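You operate a simulated robot arm through the tools that you are given. There is no shell and no other tool. Be economical: measure what you need, move in short steps, check, and stop when the job is done.

Carry out the task below with a simulated robot arm. There is one attempt and no reset: what you move stays moved.

JOB
Raise the blind, wipe the smear off the pane, lower the blind again.
Fine: white cloth back where it lay.

Only the result counts: the job must be done as asked and must still hold three seconds after the hand-in. Knocking over, shifting, dropping, spilling or breaking anything else fails it. Flat cloth is picked up by pressing the open fingertips on it (5 to 10 N) and closing them slowly along it; thin cloth reads only 2 to 8 mm in the jaws.

ROBOT AND FRAMES
A 6-joint arm with a two-finger parallel gripper, fixed in place. Base frame: the origin is at the foot of the arm, x ahead of it, y to its left, z up; the work surface is at about z = 800. Readings come in mm, degrees, newtons and seconds.
With the tool pointing down near the work surface it reaches from about 340 to 820 mm from the base axis. Its first joint turns from -166.0 to 166.0 degrees. Payload 3.91 kg.
The TCP is the grasp point between the finger pads, 30 mm short of the fingertips. In the tool frame z runs along the fingers and y along their closing line. The gripper opens to 110 mm. The fingers are 20 mm wide and 10 mm thick; the gripper's body (48 by 112 mm) begins 55 mm behind the TCP.
Orientation is that of the tool frame in the base frame, as a unit quaternion [x, y, z, w]. With the fingers straight down and closing along the base's y, the tool's x points along the base's -x, its y along +y and its z along -z.

CONTROLS
- The arm moves only by the tool nudge_tool. Its argument "plan" is a list of rows, each a list of 7 numbers: the shift along the tool's x, y, z in units of 25 mm (1.0 is 25 mm), then the turn, a rotation vector about the tool's x, y, z in units of 8 degrees (1.0 is 8 degrees), then the finger opening in mm, from 0 to 110. In form: [[tx, ty, tz, ax, ay, az, jaw], ...]. A call has 1 to 10 rows; each row shifts and turns the commanded pose from where the row before left it, along the tool's axes as they then stand. A call with a number of a shift or a turn outside -1 to 1 is refused whole. A row lasts 0.2 s, in which the tool goes at most 50 mm and 8.6 degrees; a call with a longer step from one row to the next is refused whole, and so is a gripper value outside its range. Where a pose cannot be reached the arm comes as near as it can. A force on the tool above 40 N (or 10 N above the force at the start of the call, whichever is more), or a blocked arm, ends the call early, and 0.2 s more pass. Each finger travels about 45 mm/s and halts on what it meets, pressing with about 28 N; the grip force reading is that of the motor and also rises with nothing between the fingers. The clock runs only during rows and for 0.2 s after the last one: add rows that do not move to give the fingers time. The reply holds the time, the measured pose of the TCP, the force on the tool along the base axes, the opening and the grip force, in the units named above and with some noise, and new pictures: "pictures" is both (left out), scene, wrist or none.
- Cameras (640 x 400 px; columns grow to the right, rows downward): "scene" is fixed at [403.4, -495.8, 1651.1]; the picture's right is [1.00, 0.01, 0.00], its down [0.01, -0.59, -0.81] and it looks along [-0.01, 0.81, -0.59] (base axes); focal length 218 px, centre (320, 200). "wrist" rides on the gripper at [-36, 0, -57] in the tool frame; the picture's right is [0.00, -1.00, 0.00], its down [0.97, 0.00, -0.24] and it looks along [0.24, 0.00, 0.97] (tool axes); focal length 218 px, centre (320, 200). There is no depth. A picture from a camera that has moved, and an enlarged one, comes with that camera's place and axes in the base frame and with its lens. The place of the scene camera against the robot may be out by one fixed shift of up to 25 mm in any direction.
- move_column(by): slides the trunk up (or, below 0, down) by that many mm; the arm rides with it, the base frame stays. It gives what a move gives, with no picture.
- inspect(camera, box): a new picture of the part [left, top, right, bottom] of that camera's present view, enlarged. The clock stands still meanwhile.
- job_done(): hands the job in; it is judged then, once.

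Work in short steps. Places have to be worked out from the pictures, the camera data and where the tool is seen: move nearer, look again, correct. Check each grasp and each placing, and mend what went wrong. You have 120 turns and 150 pictures in all, those below and enlarged ones among them. Open the gripper and draw the arm clear of the work before you hand the job in, unless the task says otherwise; then end with one line.

The tools are called after "Emit:" by a JSON object that holds its "fn" and its "kwargs". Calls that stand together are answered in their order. nudge_tool: Moves the arm, as the interface text tells. Its arguments: {"type":"object","properties":{"plan":{"type":"array","items":{"type":"array","items":{"type":"number"}}},"pictures":{"type":"string","enum":["both","scene","wrist","none"]}},"required":["plan"]} The other tools are called the same way: move_column (by) slides the trunk up or down; inspect (camera, box) takes an enlarged picture of a part of a camera's view; job_done () hands the job in.

At the start:

```text
time: 0.0
ee_pos: [38.4, 432.0, 1493.5]
ee_rot: [0.001, 1.0, -0.007, 0.001]
contact_force: [0.5, 1.3, 0.2]
gripper_width: 109.8
grasp_force: 0.2
trunk travel left (down, up): [-575.0, 35.0]
```

scene: 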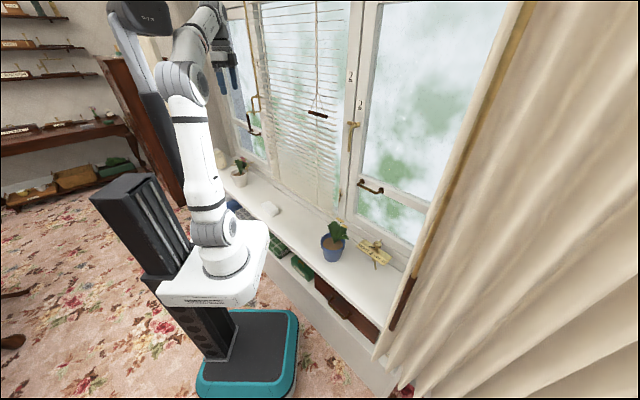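
wrist: 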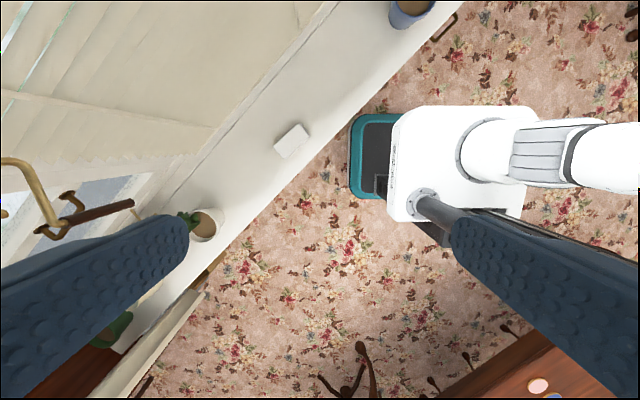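

The window with the blind stands to the right of the arm; I'll enlarge the scene to see the blind, its handle, and the cloth.

Emit:
{"fn": "inspect", "kwargs": {"camera": "scene", "box": [220, 0, 380, 100]}}

Emit:
{"fn": "inspect", "kwargs": {"camera": "scene", "box": [200, 80, 440, 230]}}

Emit:
{"fn": "inspect", "kwargs": {"camera": "scene", "box": [200, 150, 440, 300]}}

```text
4.00 times, centred on (300, 50) of scene
camera zoom: at [403.4, -495.8, 1651.1], right [1.0, 0.01, 0.0], down [0.01, -0.59, -0.81], along [-0.01, 0.81, -0.59], focal length 873 px, centre (400, 800)
```

zoom: 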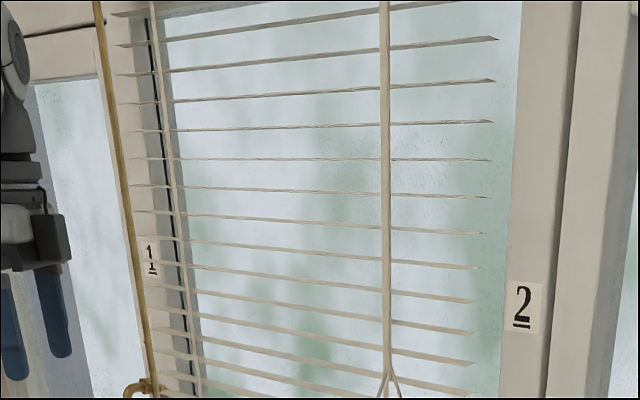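

```text
2.67 times, centred on (320, 155) of scene
camera zoom: at [403.4, -495.8, 1651.1], right [1.0, 0.01, 0.0], down [0.01, -0.59, -0.81], along [-0.01, 0.81, -0.59], focal length 582 px, centre (320, 320)
```

zoom: 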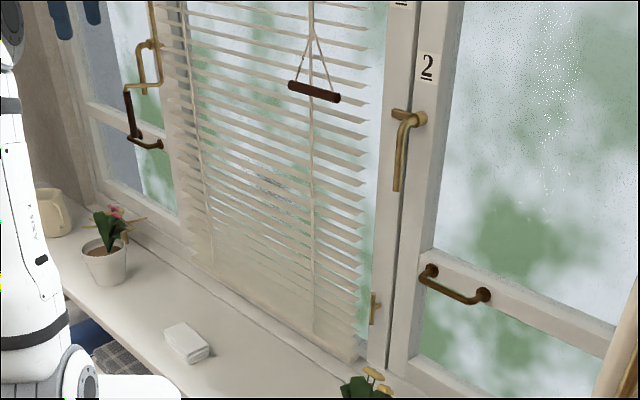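

```text
2.67 times, centred on (320, 225) of scene
camera zoom: at [403.4, -495.8, 1651.1], right [1.0, 0.01, 0.0], down [0.01, -0.59, -0.81], along [-0.01, 0.81, -0.59], focal length 582 px, centre (320, 133)
```

zoom: 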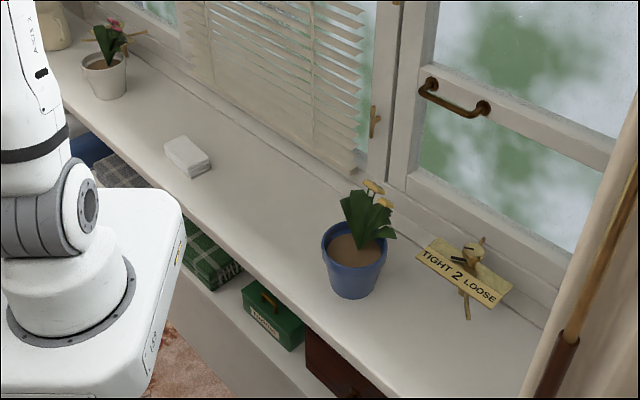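

The sill runs at 45° to the base. The window's normal is n≈(0.71,0.71), and the blind's wooden pull bar is near (381,524,1392). I'll first turn the tool about the vertical to face the window.

Emit:
{"fn": "nudge_tool", "kwargs": {"plan": [[0, 0, 0, 0, 0, -0.94, 110], [0, 0, 0, 0, 0, -0.94, 110], [0, 0, 0, 0, 0, -0.94, 110], [0, 0, 0, 0, 0, -0.94, 110], [0, 0, 0, 0, 0, -0.94, 110], [0, 0, 0, 0, 0, -0.92, 110], [0, -1, 0, 0, 0, 0, 110], [0, -1, 0, 0, 0, 0, 110], [0, -1, 0, 0, 0, 0, 110], [0, -1, 0, 0, 0, 0, 110]], "pictures": "none"}}

Emit:
{"fn": "nudge_tool", "kwargs": {"plan": [[0, -1, 0, 0, -1, 0, 110], [0, -1, 0, 0, -1, 0, 110], [0, -1, 0, 0, -1, 0, 110], [0, 0, 0, 0, -1, 0, 110], [0, 0, 0.3, 0, -1, 0, 110], [0, 0, 0.3, 0, -1, 0, 110], [0, 0, 0.3, 0, -1, 0, 110], [0, 0, 0.3, 0, -1, 0, 110], [0, 0, 0.3, 0, -1, 0, 110], [0, 0, 0.3, 0, -1, 0, 110]]}}

```text
time: 2.2
ee_pos: [109.6, 361.8, 1492.9]
ee_rot: [-0.383, 0.924, -0.011, -0.004]
contact_force: [0.0, 0.3, 0.5]
gripper_width: 110.2
grasp_force: 0.0
trunk travel left (down, up): [-575.0, 35.0]
```

```text
time: 3.8
ee_pos: [171.7, 308.5, 1565.6]
ee_rot: [-0.299, 0.812, 0.241, 0.439]
contact_force: [-0.6, 0.3, 0.0]
gripper_width: 110.0
grasp_force: 0.0
trunk travel left (down, up): [-575.0, 35.0]
stopped in row 7: the arm was blocked; the commanded pose is now the measured one
camera wrist: at [156.0, 281.6, 1624.5], right [0.7, -0.7, -0.13], down [-0.56, -0.43, -0.71], along [0.45, 0.57, -0.69], focal length 218 px, centre (320, 200)
```

scene: 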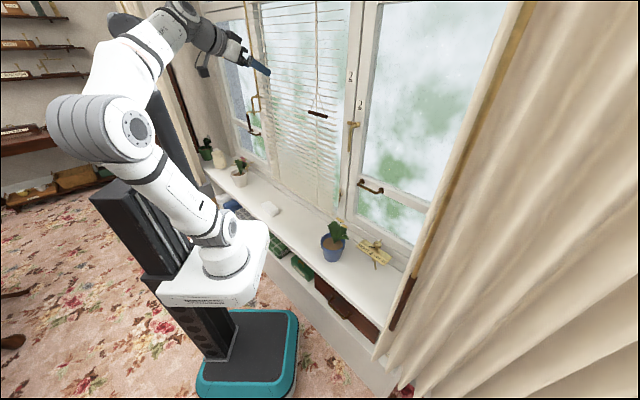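
wrist: 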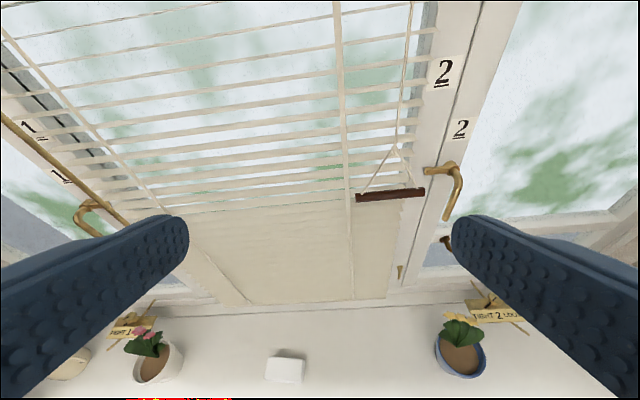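

The tilt stopped early at about 60° below which the arm was near a limit. I'll enlarge the wrist view to see the bar, the cleat by the frame, the signs and the smear.

Emit:
{"fn": "inspect", "kwargs": {"camera": "wrist", "box": [320, 130, 480, 290]}}

Emit:
{"fn": "inspect", "kwargs": {"camera": "wrist", "box": [90, 280, 320, 400]}}

Emit:
{"fn": "inspect", "kwargs": {"camera": "wrist", "box": [0, 60, 220, 240]}}

Emit:
{"fn": "inspect", "kwargs": {"camera": "scene", "box": [320, 170, 420, 290]}}

```text
2.50 times, centred on (400, 210) of wrist
camera zoom: at [156.0, 281.6, 1624.5], right [0.7, -0.7, -0.13], down [-0.56, -0.43, -0.71], along [0.45, 0.57, -0.69], focal length 546 px, centre (120, 175)
```

zoom: 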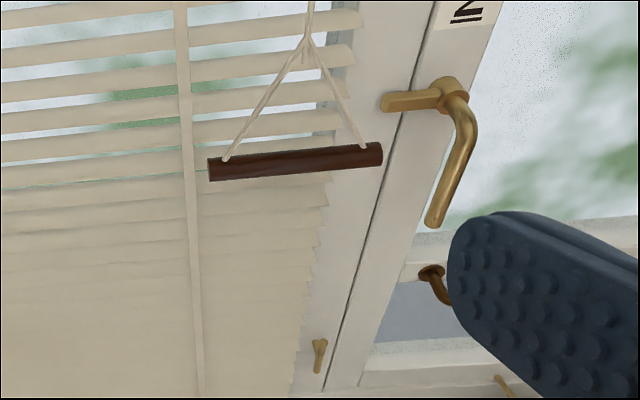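

```text
2.78 times, centred on (205, 340) of wrist
camera zoom: at [156.0, 281.6, 1624.5], right [0.7, -0.7, -0.13], down [-0.56, -0.43, -0.71], along [0.45, 0.57, -0.69], focal length 607 px, centre (640, -190)
```

zoom: 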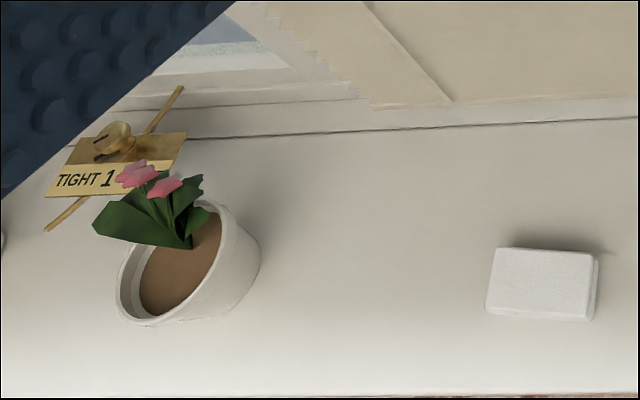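

```text
2.22 times, centred on (110, 150) of wrist
camera zoom: at [156.0, 281.6, 1624.5], right [0.7, -0.7, -0.13], down [-0.56, -0.43, -0.71], along [0.45, 0.57, -0.69], focal length 485 px, centre (787, 311)
```

zoom: 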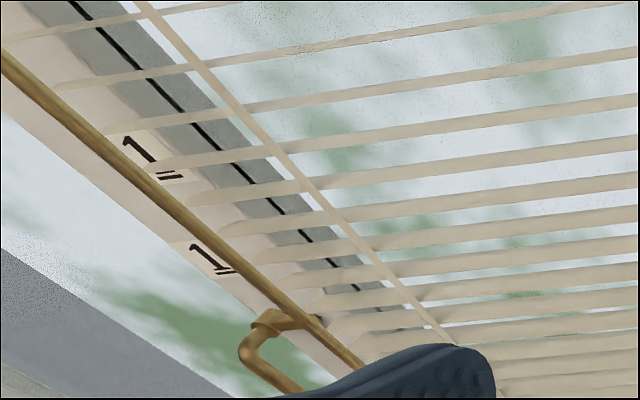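

```text
3.33 times, centred on (370, 230) of scene
camera zoom: at [403.4, -495.8, 1651.1], right [1.0, 0.01, 0.0], down [0.01, -0.59, -0.81], along [-0.01, 0.81, -0.59], focal length 728 px, centre (153, 100)
```

zoom: 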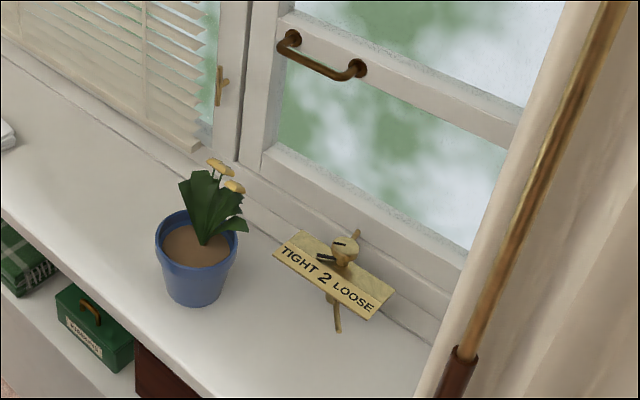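

The pull bar hangs on a V of cords (est. n≈550, e≈0, z≈1390). A small brass cleat on the right frame should hold it. I'll move nearer along the tool, then roll 90° so the jaws close across the bar.

Emit:
{"fn": "nudge_tool", "kwargs": {"plan": [[0.47, -0.44, 0.87, 0, 0, 0, 110], [0.47, -0.44, 0.87, 0, 0, 0, 110], [0.47, -0.44, 0.87, 0, 0, 0, 110], [0.47, -0.44, 0.87, 0, 0, 0, 110], [0.47, -0.44, 0.87, 0, 0, 0, 110], [0.47, -0.44, 0.87, 0, 0, 0, 110], [0.47, -0.44, 0.87, 0, 0, 0, 110]], "pictures": "wrist"}}

```text
time: 5.4
ee_pos: [274.8, 333.8, 1406.7]
ee_rot: [-0.302, 0.812, 0.242, 0.438]
contact_force: [0.1, -0.2, -0.1]
gripper_width: 110.1
grasp_force: 0.0
trunk travel left (down, up): [-575.0, 35.0]
camera wrist: at [258.7, 306.3, 1466.2], right [0.7, -0.7, -0.13], down [-0.56, -0.43, -0.71], along [0.44, 0.57, -0.69], focal length 218 px, centre (320, 200)
```

wrist: 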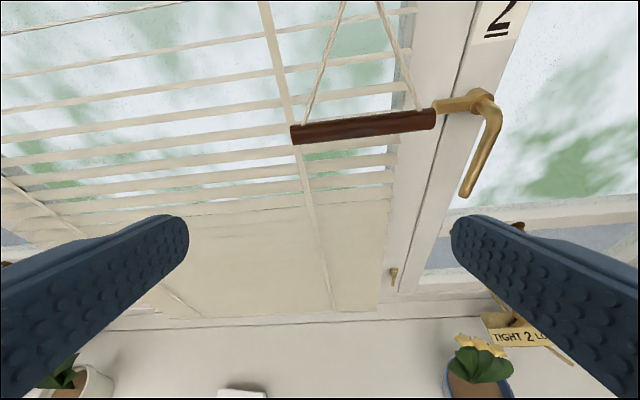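

From two wrist views the bar is about (367,388,1402). I'll roll the tool −90° and narrow the jaws to 60 mm, then look again.

Emit:
{"fn": "nudge_tool", "kwargs": {"plan": [[0, 0, 0, 0, 0, -1, 100], [0, 0, 0, 0, 0, -1, 90], [0, 0, 0, 0, 0, -1, 80], [0, 0, 0, 0, 0, -1, 70], [0, 0, 0, 0, 0, -1, 60], [0, 0, 0, 0, 0, -1, 60], [0, 0, 0, 0, 0, -1, 60], [0, 0, 0, 0, 0, -1, 60], [0, 0, 0, 0, 0, -1, 60], [0, 0, 0, 0, 0, -1, 60]], "pictures": "none"}}

Emit:
{"fn": "nudge_tool", "kwargs": {"plan": [[0, 0, 0, 0, 0, -1, 60], [0, 0, 0, 0, 0, -0.25, 60]], "pictures": "both"}}

```text
time: 7.6
ee_pos: [274.9, 334.5, 1407.3]
ee_rot: [0.753, -0.427, 0.097, -0.491]
contact_force: [-0.1, -0.1, 0.3]
gripper_width: 60.0
grasp_force: 0.1
trunk travel left (down, up): [-575.0, 35.0]
```

```text
time: 8.2
ee_pos: [273.9, 333.8, 1408.6]
ee_rot: [0.787, -0.36, 0.138, -0.481]
contact_force: [-1.1, -0.3, 0.0]
gripper_width: 59.8
grasp_force: 0.0
trunk travel left (down, up): [-575.0, 35.0]
camera wrist: at [218.0, 320.7, 1441.4], right [0.43, 0.28, 0.86], down [0.55, -0.84, 0.0], along [0.72, 0.47, -0.52], focal length 218 px, centre (320, 200)
```

scene: 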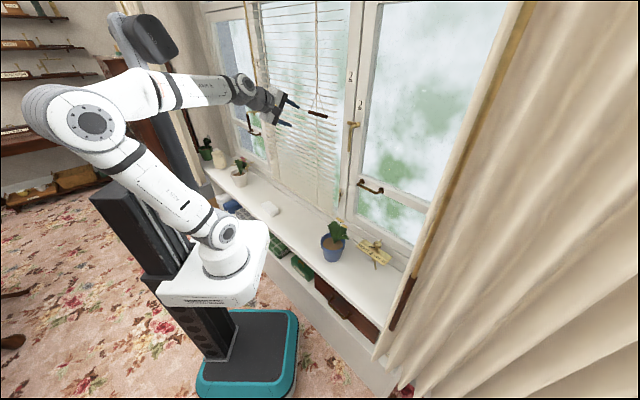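
wrist: 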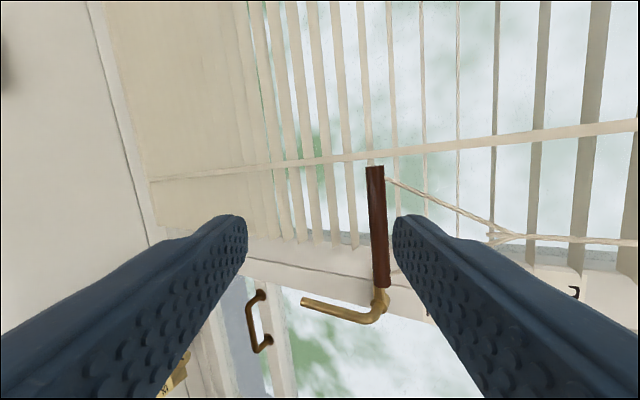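

The bar lies about 27 mm along tool x, −45 mm along tool y and 96 mm along tool z. I'll centre on it first, then advance part of the way.

Emit:
{"fn": "nudge_tool", "kwargs": {"plan": [[0.54, -0.9, 0, 0, 0, 0, 56], [0.54, -0.9, 0, 0, 0, 0, 56], [0, 0, 1, 0, 0, 0, 56], [0, 0, 1, 0, 0, 0, 56]], "pictures": "wrist"}}

```text
time: 9.2
ee_pos: [343.7, 360.9, 1418.8]
ee_rot: [0.788, -0.36, 0.138, -0.48]
contact_force: [-0.3, -1.1, 0.0]
gripper_width: 56.1
grasp_force: 0.1
trunk travel left (down, up): [-575.0, 35.0]
camera wrist: at [286.2, 348.0, 1450.8], right [0.44, 0.28, 0.86], down [0.55, -0.84, -0.01], along [0.72, 0.47, -0.52], focal length 218 px, centre (320, 200)
```

wrist: 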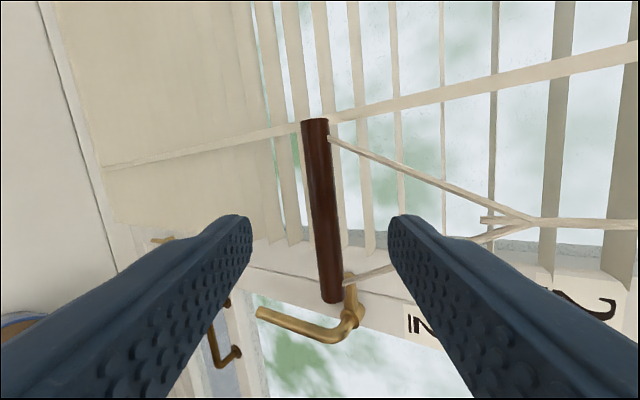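

The bar is centred between the jaws and the cord V clears the upper finger. I'll advance 34 mm and close.

Emit:
{"fn": "nudge_tool", "kwargs": {"plan": [[-0.1, 0, 0.7, 0, 0, 0, 56], [0, 0, 0.66, 0, 0, 0, 56], [0, 0, 0, 0, 0, 0, 40], [0, 0, 0, 0, 0, 0, 24], [0, 0, 0, 0, 0, 0, 10], [0, 0, 0, 0, 0, 0, 5], [0, 0, 0, 0, 0, 0, 5]], "pictures": "wrist"}}

```text
time: 10.8
ee_pos: [361.3, 385.1, 1400.4]
ee_rot: [0.787, -0.36, 0.139, -0.481]
contact_force: [8.4, 7.1, 12.7]
gripper_width: 16.6
grasp_force: 45.3
trunk travel left (down, up): [-575.0, 35.0]
camera wrist: at [303.6, 372.3, 1435.0], right [0.43, 0.28, 0.86], down [0.55, -0.84, -0.01], along [0.72, 0.47, -0.51], focal length 218 px, centre (320, 200)
```

wrist: 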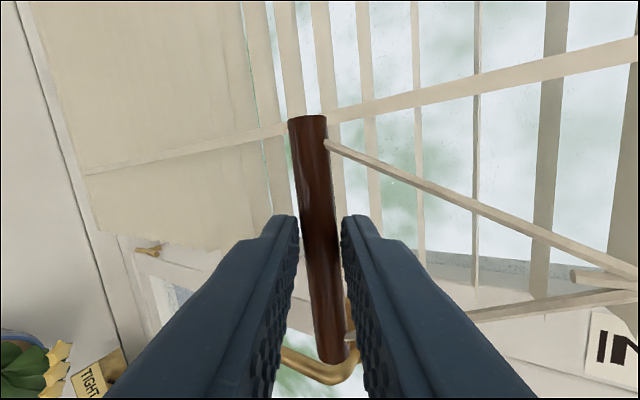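

Bar held (16.6 mm). Now I pull straight down 80 mm and watch the blind.

Emit:
{"fn": "nudge_tool", "kwargs": {"plan": [[0.08, 0.52, 0.3, 0, 0, 0, 5], [0.08, 0.52, 0.3, 0, 0, 0, 5], [0.08, 0.52, 0.3, 0, 0, 0, 5], [0.08, 0.52, 0.3, 0, 0, 0, 5], [0.08, 0.52, 0.3, 0, 0, 0, 5], [0, 0, 0, 0, 0, 0, 5]]}}

```text
time: 12.2
ee_pos: [361.4, 385.9, 1324.8]
ee_rot: [0.788, -0.36, 0.137, -0.48]
contact_force: [11.7, 10.1, 9.9]
gripper_width: 16.7
grasp_force: 45.7
trunk travel left (down, up): [-575.0, 35.0]
camera wrist: at [303.6, 372.5, 1357.7], right [0.44, 0.28, 0.86], down [0.55, -0.84, 0.0], along [0.72, 0.47, -0.52], focal length 218 px, centre (320, 200)
```

scene: 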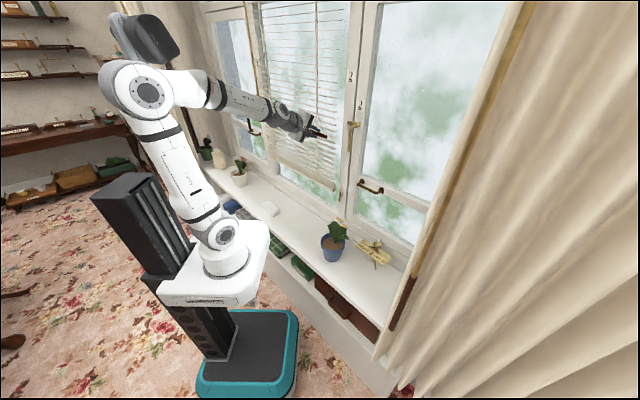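
wrist: 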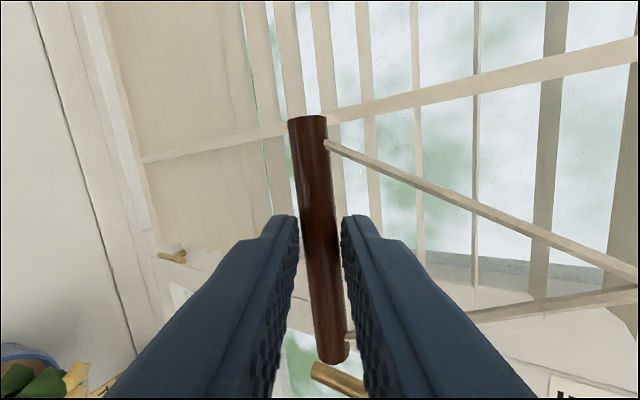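

The blind rises with the bar. The cleat is at about (511,398,954). I'll keep pulling straight down with the column.

Emit:
{"fn": "move_column", "kwargs": {"by": -150}}

Emit:
{"fn": "nudge_tool", "kwargs": {"plan": [[0, 0, 0, 0, 0, 0, 5]]}}

```text
time: 13.9
ee_pos: [360.4, 384.7, 1173.7]
ee_rot: [0.788, -0.361, 0.138, -0.479]
contact_force: [15.3, 13.3, 8.3]
gripper_width: 16.6
grasp_force: 45.3
trunk travel left (down, up): [-425.0, 185.0]
```

```text
time: 14.3
ee_pos: [360.2, 386.1, 1172.9]
ee_rot: [0.788, -0.361, 0.137, -0.479]
contact_force: [14.7, 11.9, 5.5]
gripper_width: 16.7
grasp_force: 45.3
trunk travel left (down, up): [-425.0, 185.0]
camera wrist: at [303.6, 372.5, 1207.3], right [0.44, 0.28, 0.85], down [0.55, -0.84, 0.0], along [0.71, 0.47, -0.52], focal length 218 px, centre (320, 200)
```

scene: 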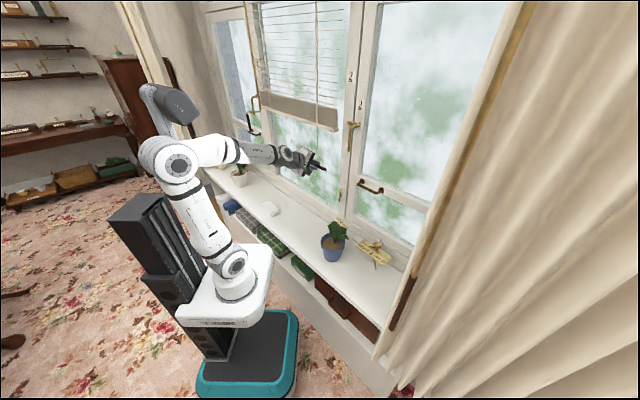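
wrist: 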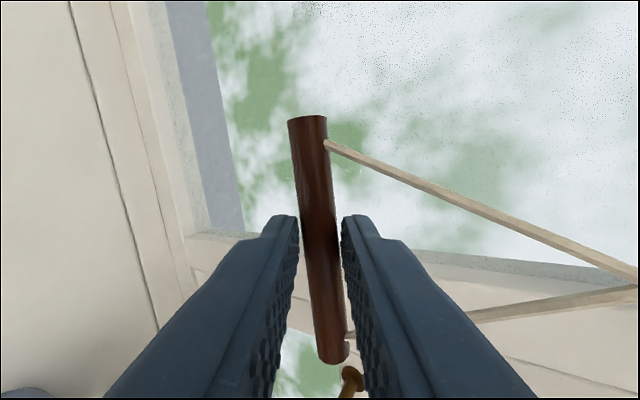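

The blind is already well up. I'll inspect the scene for the smear and the cleat relative to the gripper.

Emit:
{"fn": "inspect", "kwargs": {"camera": "scene", "box": [240, 80, 400, 240]}}

Emit:
{"fn": "inspect", "kwargs": {"camera": "wrist", "box": [200, 0, 640, 300]}}

```text
2.50 times, centred on (320, 160) of scene
camera zoom: at [403.4, -495.8, 1651.1], right [1.0, 0.01, 0.0], down [0.01, -0.59, -0.81], along [-0.01, 0.81, -0.59], focal length 546 px, centre (320, 300)
```

zoom: 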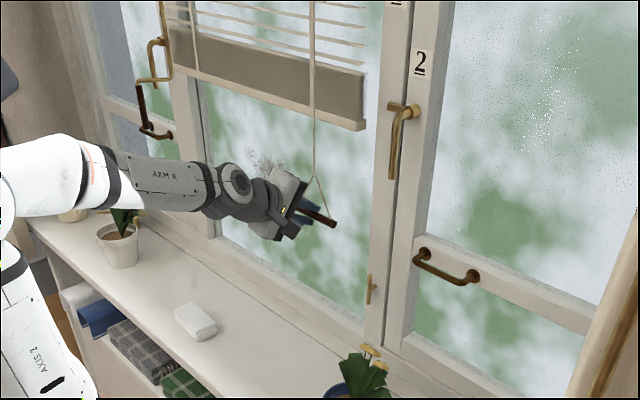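

```text
1.33 times, centred on (420, 150) of wrist
camera zoom: at [303.6, 372.5, 1207.3], right [0.44, 0.28, 0.85], down [0.55, -0.84, 0.0], along [0.71, 0.47, -0.52], focal length 291 px, centre (187, 267)
```

zoom: 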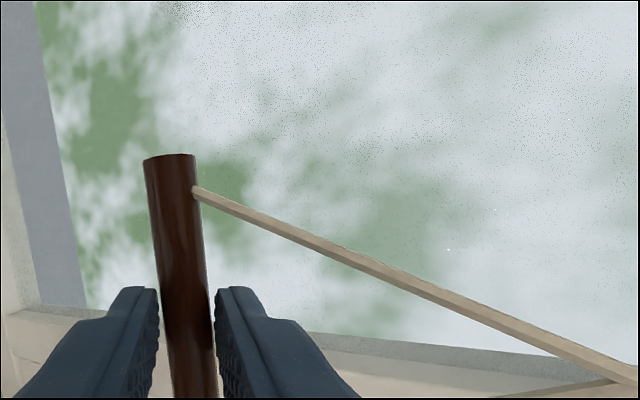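

The smear is clear of the raised blind at about scene px (298,144). I'll keep lowering towards the cleat and look at it.

Emit:
{"fn": "move_column", "kwargs": {"by": -130}}

Emit:
{"fn": "nudge_tool", "kwargs": {"plan": [[0.6, 0, 0, 0, 0, 0, 5], [0.6, 0, 0, 0, 0, 0, 5], [0.6, 0, 0, 0, 0, 0, 5], [0, 0, 0, 0, 0, 0, 5]]}}

```text
time: 15.9
ee_pos: [360.5, 383.7, 1044.0]
ee_rot: [0.788, -0.361, 0.137, -0.479]
contact_force: [17.8, 14.7, 8.1]
gripper_width: 16.7
grasp_force: 45.5
trunk travel left (down, up): [-295.0, 315.0]
```

```text
time: 16.9
ee_pos: [389.7, 352.2, 1037.8]
ee_rot: [0.789, -0.36, 0.137, -0.479]
contact_force: [-5.3, 0.1, 0.3]
gripper_width: 16.0
grasp_force: 37.2
trunk travel left (down, up): [-295.0, 315.0]
camera wrist: at [332.4, 339.2, 1071.3], right [0.44, 0.28, 0.85], down [0.55, -0.84, 0.0], along [0.71, 0.47, -0.52], focal length 218 px, centre (320, 200)
```

scene: 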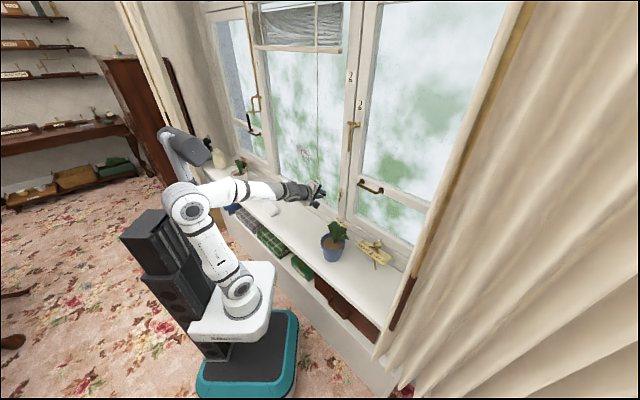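
wrist: 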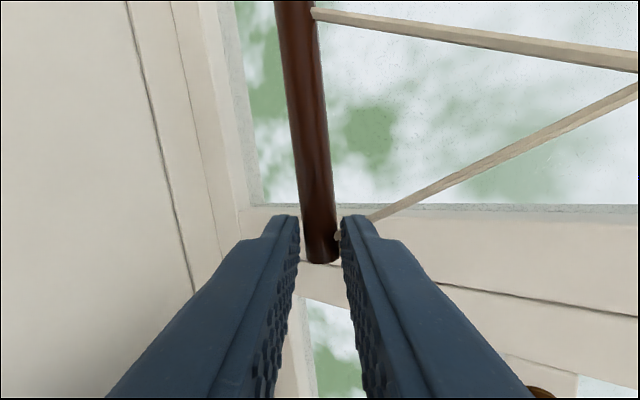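

The bar slid in the grip when I moved sideways, so it resists lateral motion. I'll go back to its middle and loosen slightly, with the upper finger still trapping it in the V, to see whether it holds by itself.

Emit:
{"fn": "nudge_tool", "kwargs": {"plan": [[-0.6, 0, 0, 0, 0, 0, 17], [-0.6, 0, 0, 0, 0, 0, 17], [-0.6, 0, 0, 0, 0, 0, 17], [0, 0, 0, 0, 0, 0, 22], [0, 0, 0, 0, 0, 0, 26], [0, 0, 0, 0, 0, 0, 26]], "pictures": "wrist"}}

```text
time: 18.3
ee_pos: [359.2, 383.1, 1046.0]
ee_rot: [0.788, -0.36, 0.138, -0.48]
contact_force: [-0.3, 0.4, 1.2]
gripper_width: 26.0
grasp_force: 0.0
trunk travel left (down, up): [-295.0, 315.0]
camera wrist: at [302.1, 371.2, 1078.7], right [0.44, 0.28, 0.86], down [0.55, -0.84, -0.01], along [0.72, 0.47, -0.52], focal length 218 px, centre (320, 200)
```

wrist: 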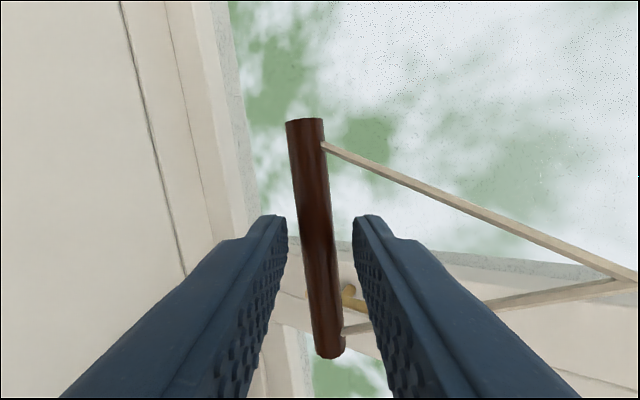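

The bar stays put untouched. I'll open a little more, wait, and back off.

Emit:
{"fn": "nudge_tool", "kwargs": {"plan": [[0, 0, 0, 0, 0, 0, 40], [0, 0, 0, 0, 0, 0, 56], [0, 0, 0, 0, 0, 0, 56], [0, 0, -0.8, 0, 0, 0, 56], [0, 0, -1, 0, 0, 0, 56], [0, 0, -1, 0, 0, 0, 56], [0, 0, -1, 0, 0, 0, 56], [0, 0, -1, 0, 0, 0, 56], [0, 0, -1, 0, 0, 0, 56]]}}

```text
time: 20.3
ee_pos: [276.8, 289.3, 1118.4]
ee_rot: [0.788, -0.359, 0.137, -0.481]
contact_force: [-0.5, 0.6, -0.6]
gripper_width: 56.0
grasp_force: 0.2
trunk travel left (down, up): [-295.0, 315.0]
camera wrist: at [219.2, 276.5, 1152.1], right [0.44, 0.28, 0.86], down [0.55, -0.84, -0.01], along [0.72, 0.47, -0.52], focal length 218 px, centre (320, 200)
```

scene: 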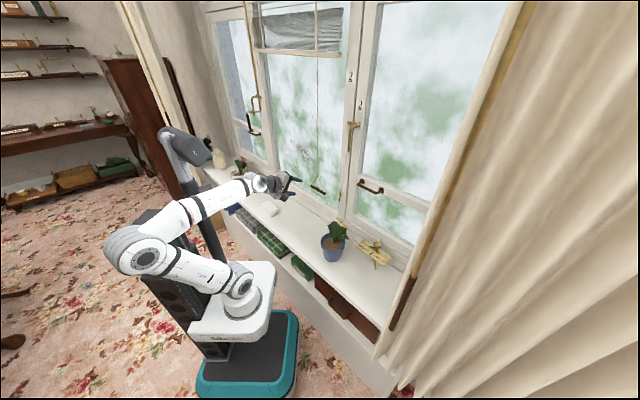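
wrist: 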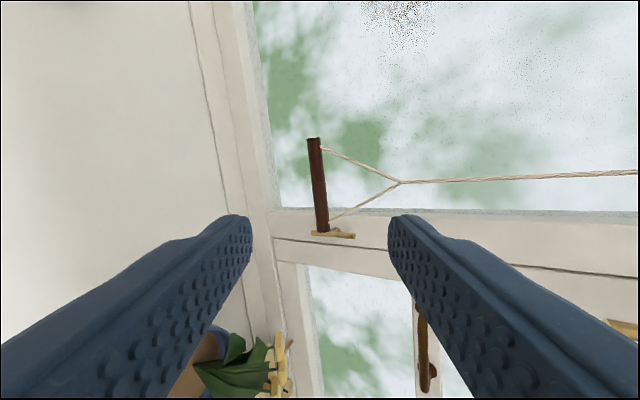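

The blind stays up. Next I locate the smear precisely in the scene view.

Emit:
{"fn": "inspect", "kwargs": {"camera": "scene", "box": [250, 110, 350, 210]}}

Emit:
{"fn": "inspect", "kwargs": {"camera": "wrist", "box": [260, 0, 500, 150]}}

```text
4.00 times, centred on (300, 160) of scene
camera zoom: at [403.4, -495.8, 1651.1], right [1.0, 0.01, 0.0], down [0.01, -0.59, -0.81], along [-0.01, 0.81, -0.59], focal length 873 px, centre (400, 360)
```

zoom: 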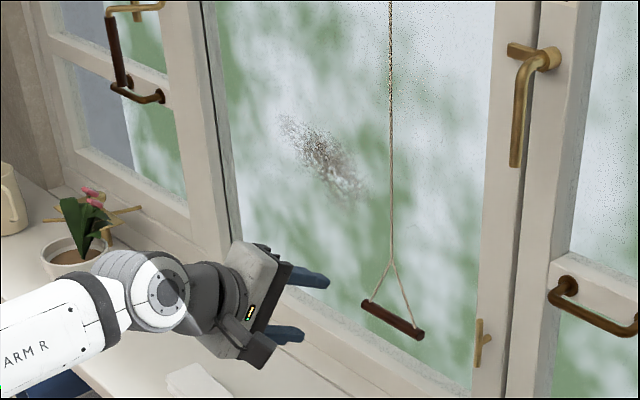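

```text
2.67 times, centred on (380, 75) of wrist
camera zoom: at [219.2, 276.5, 1152.1], right [0.44, 0.28, 0.86], down [0.55, -0.84, -0.01], along [0.72, 0.47, -0.52], focal length 582 px, centre (160, 533)
```

zoom: 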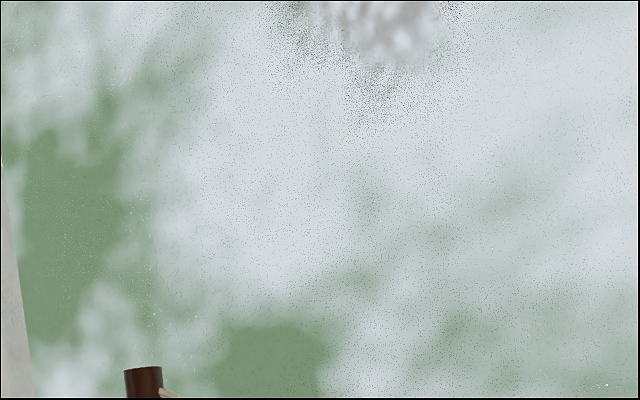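

I'll shift left, roll the camera upright and pitch up to level to view the smear squarely. The wipe will use the same posture.

Emit:
{"fn": "nudge_tool", "kwargs": {"plan": [[-1, 0, 0, 0, 0, 0, 56], [-1, 0, 0, 0, 0, 0, 56], [-1, 0, 0, 0, 0, 0, 56], [-1, 0, 0, 0, 0, 0, 56], [-1, 0, 0, 0, 0, 0, 56], [0, 0, 0, 0, 0, 1, 56], [0, 0, 0, 0, 0, 1, 56], [0, 0, 0, 0, 0, 1, 56], [0, 0, 0, 0, 0, 1, 56], [0, 0, 0, 0, 0, 1, 56]], "pictures": "none"}}

Emit:
{"fn": "nudge_tool", "kwargs": {"plan": [[0, 0, 0, 0, 0, 1, 56], [0, 0, 0, 0, 0, 1, 56], [0, 0, 0, 0, 0, 1, 56], [0, 0, 0, 0, 0, 1, 56], [0, 0, 0, 0, 0, 1, 56], [0, 0, 0, 0, 0, 1, 56], [0, 0, 0, 0, 0, 0.25, 56], [0, 0, 0, 0, -1, 0, 56], [0, 0, 0, 0, -1, 0, 56], [0, 0, 0, 0, -1, 0, 56]], "pictures": "wrist"}}

```text
time: 22.5
ee_pos: [188.9, 375.8, 1133.9]
ee_rot: [0.616, -0.609, -0.035, -0.499]
contact_force: [0.3, -0.4, -1.3]
gripper_width: 55.9
grasp_force: 0.1
trunk travel left (down, up): [-295.0, 315.0]
```

```text
time: 24.7
ee_pos: [189.2, 376.5, 1133.4]
ee_rot: [-0.245, 0.702, 0.3, 0.597]
contact_force: [-0.4, 0.1, 0.2]
gripper_width: 55.7
grasp_force: 0.0
trunk travel left (down, up): [-295.0, 315.0]
camera wrist: at [156.5, 334.4, 1175.8], right [0.7, -0.7, -0.13], down [-0.33, -0.16, -0.93], along [0.63, 0.7, -0.34], focal length 218 px, centre (320, 200)
```

wrist: 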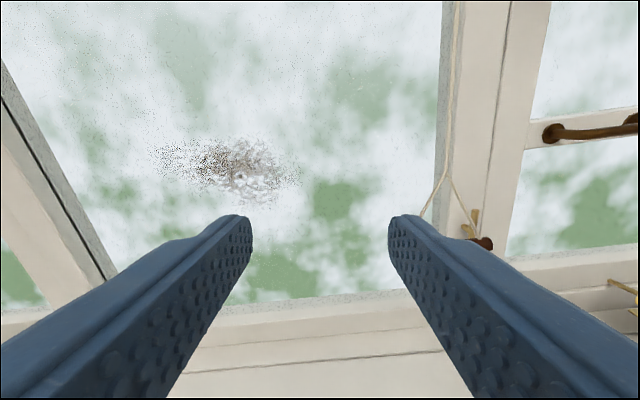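

The smear is centred near n≈658, e≈−257, z≈1130, about 210 × 100 mm. Next I pitch down and go above the cloth (about (93,505)) for a close look.

Emit:
{"fn": "nudge_tool", "kwargs": {"plan": [[0, 0.9, 0, 0, 1, 0, 56], [0, 0.9, 0, 0, 1, 0, 56], [0, 0.9, 0, 0, 1, 0, 70], [0, 0.9, 0, 0, 1, 0, 80], [0, 0.9, 0, 0, 1, 0, 90], [0, 0.9, 0, 0, 1, 0, 100], [0, 0.9, 0, 0, 1, 0, 110], [0, 0, 0, 0, 1, 0, 110], [0, 0, 0, 0, 1, 0, 110], [0, 0, 0, 0, 1, 0, 110]], "pictures": "both"}}

```text
time: 26.9
ee_pos: [78.8, 487.2, 1151.2]
ee_rot: [-0.379, 0.923, 0.07, 0.003]
contact_force: [-0.3, 0.0, 0.7]
gripper_width: 110.1
grasp_force: 0.0
trunk travel left (down, up): [-295.0, 315.0]
camera wrist: at [107.4, 504.4, 1211.2], right [0.7, -0.7, -0.13], down [-0.68, -0.71, 0.18], along [-0.22, -0.04, -0.98], focal length 218 px, centre (320, 200)
```

scene: 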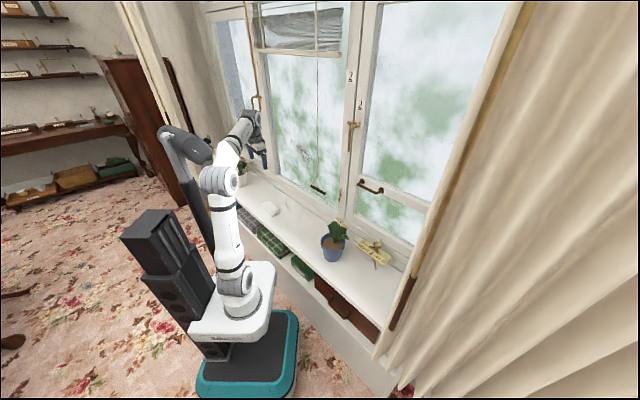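
wrist: 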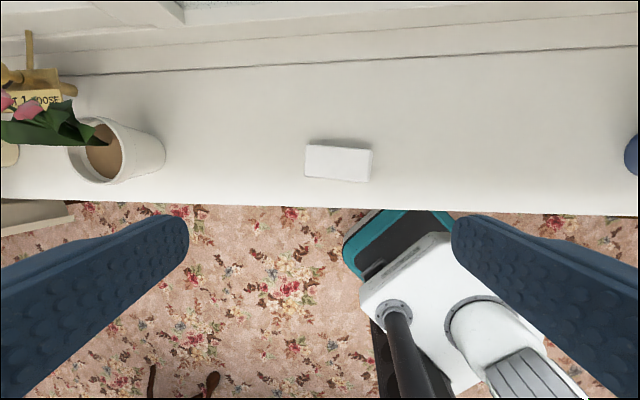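

Cloth at about (91,514), roughly 115 × 60 mm. I'll square the tool to vertical, centre over it and descend for a closer look.

Emit:
{"fn": "nudge_tool", "kwargs": {"plan": [[0, 0, 0, 0.94, 0.4, 0, 110], [-0.55, 0.21, 0.9, 0, 0, 0, 110], [-0.55, 0.21, 0.9, 0, 0, 0, 110], [0, 0, 1, 0, 0, 0, 110], [0, 0, 1, 0, 0, 0, 110], [0, 0, 1, 0, 0, 0, 110], [0, 0, 1, 0, 0, 0, 110], [0, 0, 1, 0, 0, 0, 110], [0, 0, 1, 0, 0, 0, 110]], "pictures": "wrist"}}

```text
time: 28.9
ee_pos: [93.2, 512.9, 958.8]
ee_rot: [-0.381, 0.925, 0.002, 0.004]
contact_force: [-1.0, 0.0, -0.1]
gripper_width: 110.0
grasp_force: 0.1
trunk travel left (down, up): [-295.0, 315.0]
camera wrist: at [117.7, 538.3, 1016.7], right [0.7, -0.71, 0.0], down [-0.69, -0.69, 0.23], along [-0.16, -0.16, -0.97], focal length 218 px, centre (320, 200)
```

wrist: 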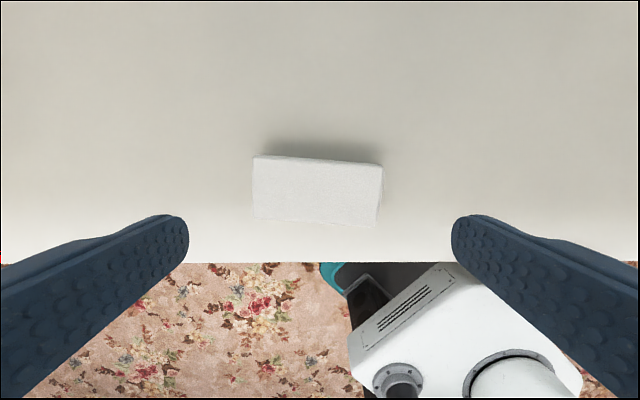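

The cloth is a pad about 116×58 mm with its long axis along the window, skewed about 2.7°. I'll rotate so the jaws close across its short side and check.

Emit:
{"fn": "nudge_tool", "kwargs": {"plan": [[0, 0, 0, 0, 0, -1, 110], [0, 0, 0, 0, 0, -1, 110], [0, 0, 0, 0, 0, -1, 110], [0, 0, 0, 0, 0, -1, 110], [0, 0, 0, 0, 0, -1, 110], [0, 0, 0, 0, 0, -1, 110], [0, 0, 0, 0, 0, -1, 110], [0, 0, 0, 0, 0, -1, 110], [0, 0, 0, 0, 0, -1, 110], [0, 0, 0, 0, 0, -1, 110]], "pictures": "none"}}

Emit:
{"fn": "nudge_tool", "kwargs": {"plan": [[0, 0, 1, 0, 0, -0.9, 110], [0, 0, 1, 0, 0, 0, 110], [0, 0, 0.6, 0, 0, 0, 110]], "pictures": "both"}}

```text
time: 31.1
ee_pos: [92.6, 514.5, 959.8]
ee_rot: [0.887, -0.462, 0.002, -0.004]
contact_force: [0.4, -1.1, -0.1]
gripper_width: 109.8
grasp_force: 0.1
trunk travel left (down, up): [-295.0, 315.0]
```

```text
time: 31.9
ee_pos: [92.2, 514.3, 893.7]
ee_rot: [0.913, -0.407, 0.002, -0.004]
contact_force: [-0.6, 0.1, -0.6]
gripper_width: 109.9
grasp_force: 0.0
trunk travel left (down, up): [-295.0, 315.0]
camera wrist: at [68.6, 540.3, 951.4], right [0.74, 0.67, 0.01], down [0.65, -0.72, 0.24], along [0.17, -0.17, -0.97], focal length 218 px, centre (320, 200)
```

scene: 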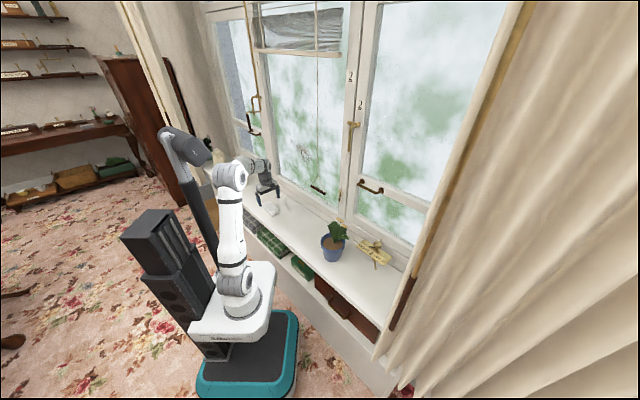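
wrist: 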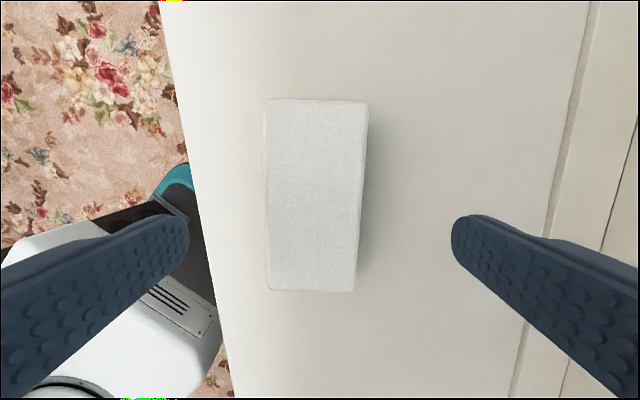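

The pad is aligned with the jaws. I'll correct 6 mm in x and 2 mm in y, descend to TCP z≈839, and close.

Emit:
{"fn": "nudge_tool", "kwargs": {"plan": [[-0.24, 0.08, 0.8, 0, 0, 0, 110], [0, 0, 0.8, 0, 0, 0, 100], [0, 0, 0.58, 0, 0, 0, 90], [0, 0, 0, 0, 0, 0, 80], [0, 0, 0, 0, 0, 0, 72]], "pictures": "wrist"}}

```text
time: 33.1
ee_pos: [87.6, 517.4, 838.4]
ee_rot: [0.913, -0.407, 0.002, -0.003]
contact_force: [-1.0, 0.9, -0.1]
gripper_width: 72.1
grasp_force: 0.0
trunk travel left (down, up): [-295.0, 315.0]
camera wrist: at [63.9, 543.4, 896.4], right [0.74, 0.67, 0.01], down [0.65, -0.72, 0.24], along [0.17, -0.17, -0.97], focal length 218 px, centre (320, 200)
```

wrist: 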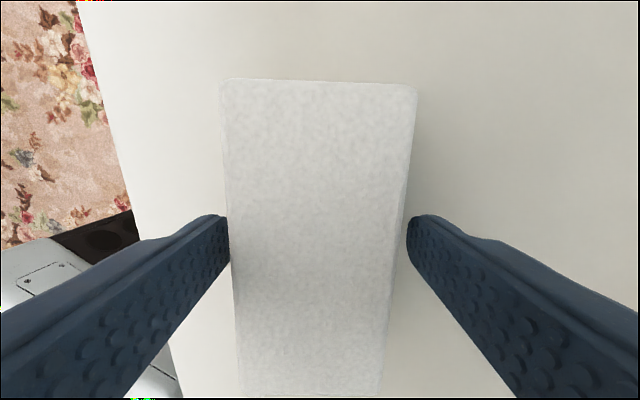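

Both fingertips are beside the pad. I'll close slowly onto it.

Emit:
{"fn": "nudge_tool", "kwargs": {"plan": [[0, 0, 0, 0, 0, 0, 68], [0, 0, 0, 0, 0, 0, 64], [0, 0, 0, 0, 0, 0, 60], [0, 0, 0, 0, 0, 0, 56], [0, 0, 0, 0, 0, 0, 52], [0, 0, 0, 0, 0, 0, 50]], "pictures": "wrist"}}

```text
time: 34.5
ee_pos: [88.1, 518.2, 839.4]
ee_rot: [0.913, -0.407, 0.002, -0.004]
contact_force: [-1.2, 0.6, 0.4]
gripper_width: 55.2
grasp_force: 27.8
trunk travel left (down, up): [-295.0, 315.0]
camera wrist: at [63.9, 543.4, 896.6], right [0.74, 0.67, 0.01], down [0.65, -0.72, 0.24], along [0.17, -0.17, -0.97], focal length 218 px, centre (320, 200)
```

wrist: 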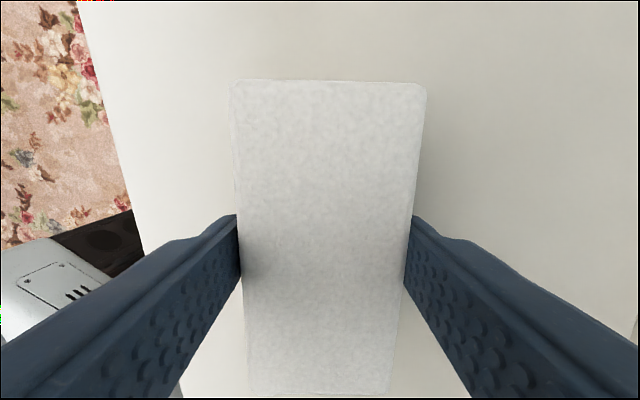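

The pad is held at 55 mm (it shifted ~3 mm toward the window, which I'll compensate on return). I'll lift it straight up.

Emit:
{"fn": "nudge_tool", "kwargs": {"plan": [[0, 0, -0.5, 0, 0, 0, 50], [0, 0, -1, 0, 0, 0, 50], [0, 0, -1, 0, 0, 0, 50], [0, 0, -1, 0, 0, 0, 50], [0, 0, -1, 0, 0, 0, 50], [0, 0, -1, 0, 0, 0, 50], [0, 0, -1, 0, 0, 0, 50], [0, 0, -1, 0, 0, 0, 50], [0, 0, -1, 0, 0, 0, 50], [0, 0, -1, 0, 0, 0, 50]], "pictures": "wrist"}}

```text
time: 36.7
ee_pos: [86.6, 517.5, 1077.7]
ee_rot: [0.913, -0.407, 0.002, -0.004]
contact_force: [-0.1, 0.2, -0.2]
gripper_width: 50.1
grasp_force: 0.1
trunk travel left (down, up): [-295.0, 315.0]
camera wrist: at [62.1, 543.0, 1135.5], right [0.74, 0.67, 0.01], down [0.65, -0.72, 0.24], along [0.17, -0.17, -0.97], focal length 218 px, centre (320, 200)
```

wrist: 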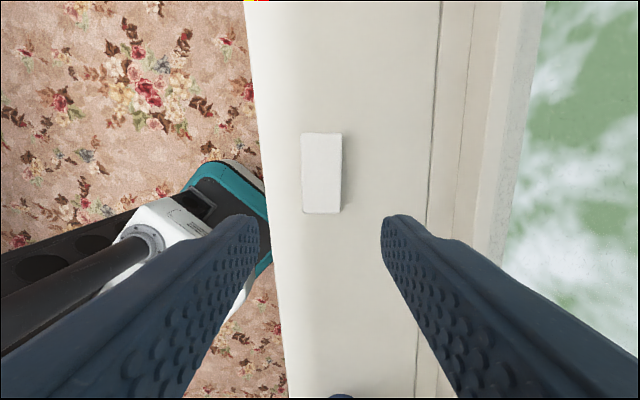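

The pad slipped out and still lies in place; the grip was too shallow and too loose. I'll go back down with the tips almost on the sill.

Emit:
{"fn": "nudge_tool", "kwargs": {"plan": [[0, 0, 1, 0, 0, 0, 80], [0, 0, 1, 0, 0, 0, 100], [0, 0, 1, 0, 0, 0, 100], [0, 0, 1, 0, 0, 0, 100], [0, 0, 1, 0, 0, 0, 100], [0, 0, 1, 0, 0, 0, 100], [0, 0, 1, 0, 0, 0, 100], [0, 0, 1, 0, 0, 0, 90], [0, 0, 0.8, 0, 0, 0, 80], [0, 0, 0.5, 0, 0, 0, 76]], "pictures": "none"}}

Emit:
{"fn": "nudge_tool", "kwargs": {"plan": [[0, 0, 0.2, 0, 0, 0, 76], [0, 0, 0.14, 0, 0, 0, 76]], "pictures": "wrist"}}

```text
time: 38.9
ee_pos: [89.1, 518.7, 844.6]
ee_rot: [0.913, -0.407, 0.002, -0.005]
contact_force: [0.0, -1.0, 0.0]
gripper_width: 76.3
grasp_force: 0.0
trunk travel left (down, up): [-295.0, 315.0]
```

```text
time: 39.5
ee_pos: [88.0, 518.2, 836.0]
ee_rot: [0.914, -0.406, 0.002, -0.003]
contact_force: [-0.1, 0.5, -0.1]
gripper_width: 76.1
grasp_force: 0.0
trunk travel left (down, up): [-295.0, 315.0]
camera wrist: at [63.9, 544.0, 893.5], right [0.74, 0.67, 0.01], down [0.65, -0.72, 0.24], along [0.17, -0.17, -0.97], focal length 218 px, centre (320, 200)
```

wrist: 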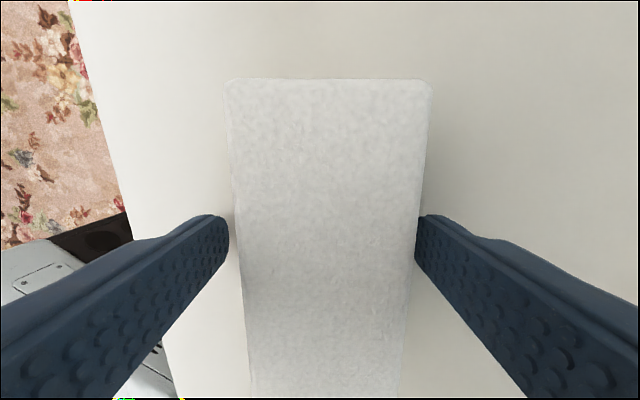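

Right finger is near the pad. I'll lower about 3 mm more and close firmly.

Emit:
{"fn": "nudge_tool", "kwargs": {"plan": [[0, 0, 0.12, 0, 0, 0, 70], [0, 0, 0, 0, 0, 0, 65], [0, 0, 0, 0, 0, 0, 60], [0, 0, 0, 0, 0, 0, 55], [0, 0, 0, 0, 0, 0, 48], [0, 0, 0, 0, 0, 0, 40], [0, 0, 0, 0, 0, 0, 30], [0, 0, 0, 0, 0, 0, 30]], "pictures": "wrist"}}

```text
time: 41.3
ee_pos: [87.5, 519.2, 834.1]
ee_rot: [0.913, -0.407, 0.002, -0.003]
contact_force: [0.4, 0.5, -0.2]
gripper_width: 55.1
grasp_force: 28.0
trunk travel left (down, up): [-295.0, 315.0]
camera wrist: at [63.9, 544.0, 890.8], right [0.74, 0.67, 0.01], down [0.65, -0.72, 0.24], along [0.17, -0.17, -0.97], focal length 218 px, centre (320, 200)
```

wrist: 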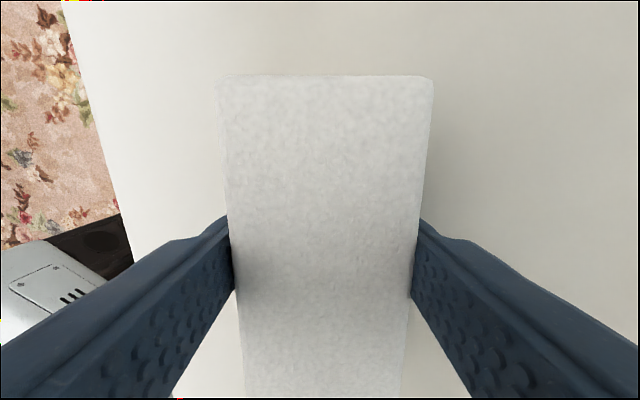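

Firm hold at 55.1 mm. I'll lift 60 mm and check.

Emit:
{"fn": "nudge_tool", "kwargs": {"plan": [[0, 0, -0.4, 0, 0, 0, 30], [0, 0, -0.5, 0, 0, 0, 30], [0, 0, -0.5, 0, 0, 0, 30], [0, 0, -0.5, 0, 0, 0, 30], [0, 0, -0.5, 0, 0, 0, 30]], "pictures": "wrist"}}

```text
time: 42.5
ee_pos: [86.5, 518.2, 893.8]
ee_rot: [0.914, -0.406, 0.002, -0.003]
contact_force: [-1.0, 0.7, 0.1]
gripper_width: 55.3
grasp_force: 27.9
trunk travel left (down, up): [-295.0, 315.0]
camera wrist: at [63.3, 543.8, 951.0], right [0.74, 0.67, 0.01], down [0.65, -0.72, 0.24], along [0.17, -0.17, -0.97], focal length 218 px, centre (320, 200)
```

wrist: 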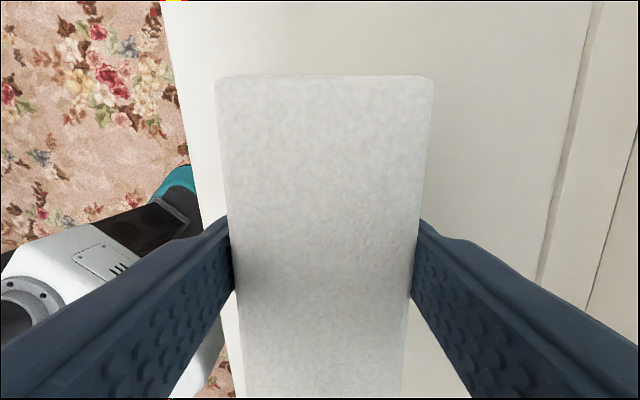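

The pad is held. Now lift to about z 1100, then pitch up to face the pane.

Emit:
{"fn": "nudge_tool", "kwargs": {"plan": [[0, 0, -1, 0, 0, 0, 30], [0, 0, -1, 0, 0, 0, 30], [0, 0, -1, 0, 0, 0, 30], [0, 0, -1, 0, 0, 0, 30], [0, 0, -1, 0, 0, 0, 30], [0, 0, -1, 0, 0, 0, 30], [0, 0, -1, 0, 0, 0, 30], [0, 0, -1, 0, 0, 0, 30]], "pictures": "none"}}

Emit:
{"fn": "nudge_tool", "kwargs": {"plan": [[0, 0, 0, 1, 0, 0, 30], [0, 0, 0, 1, 0, 0, 30], [0, 0, 0, 1, 0, 0, 30], [0, 0, 0, 1, 0, 0, 30], [0, 0, 0, 1, 0, 0, 30], [0, 0, 0, 1, 0, 0, 30], [0, 0, 0, 1, 0, 0, 30], [0, 0, 0, 1, 0, 0, 30], [0, 0, 0, 1, 0, 0, 30], [0, 0, 0, 1, 0, 0, 30]], "pictures": "both"}}

```text
time: 44.3
ee_pos: [85.4, 516.9, 1093.7]
ee_rot: [0.913, -0.408, 0.002, -0.004]
contact_force: [0.2, -1.0, -0.6]
gripper_width: 54.9
grasp_force: 28.0
trunk travel left (down, up): [-295.0, 315.0]
```

```text
time: 46.5
ee_pos: [84.1, 518.3, 1095.1]
ee_rot: [0.697, -0.31, 0.262, -0.591]
contact_force: [-0.2, 0.4, 0.3]
gripper_width: 55.3
grasp_force: 28.0
trunk travel left (down, up): [-295.0, 315.0]
camera wrist: at [19.4, 505.2, 1104.5], right [0.12, 0.11, 0.99], down [0.48, -0.88, 0.04], along [0.87, 0.46, -0.16], focal length 218 px, centre (320, 200)
```

scene: 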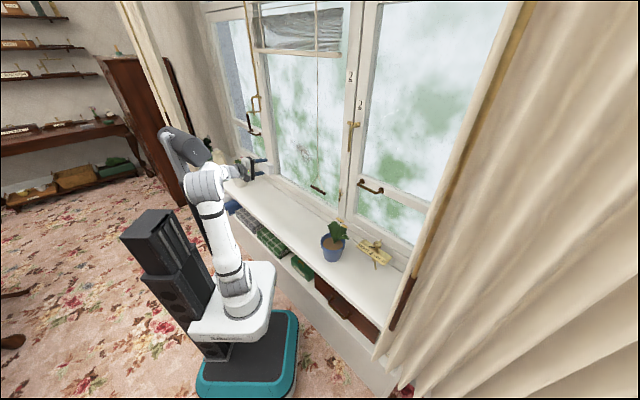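
wrist: 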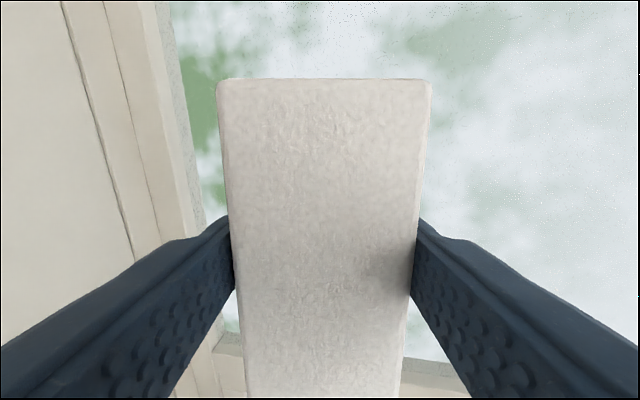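

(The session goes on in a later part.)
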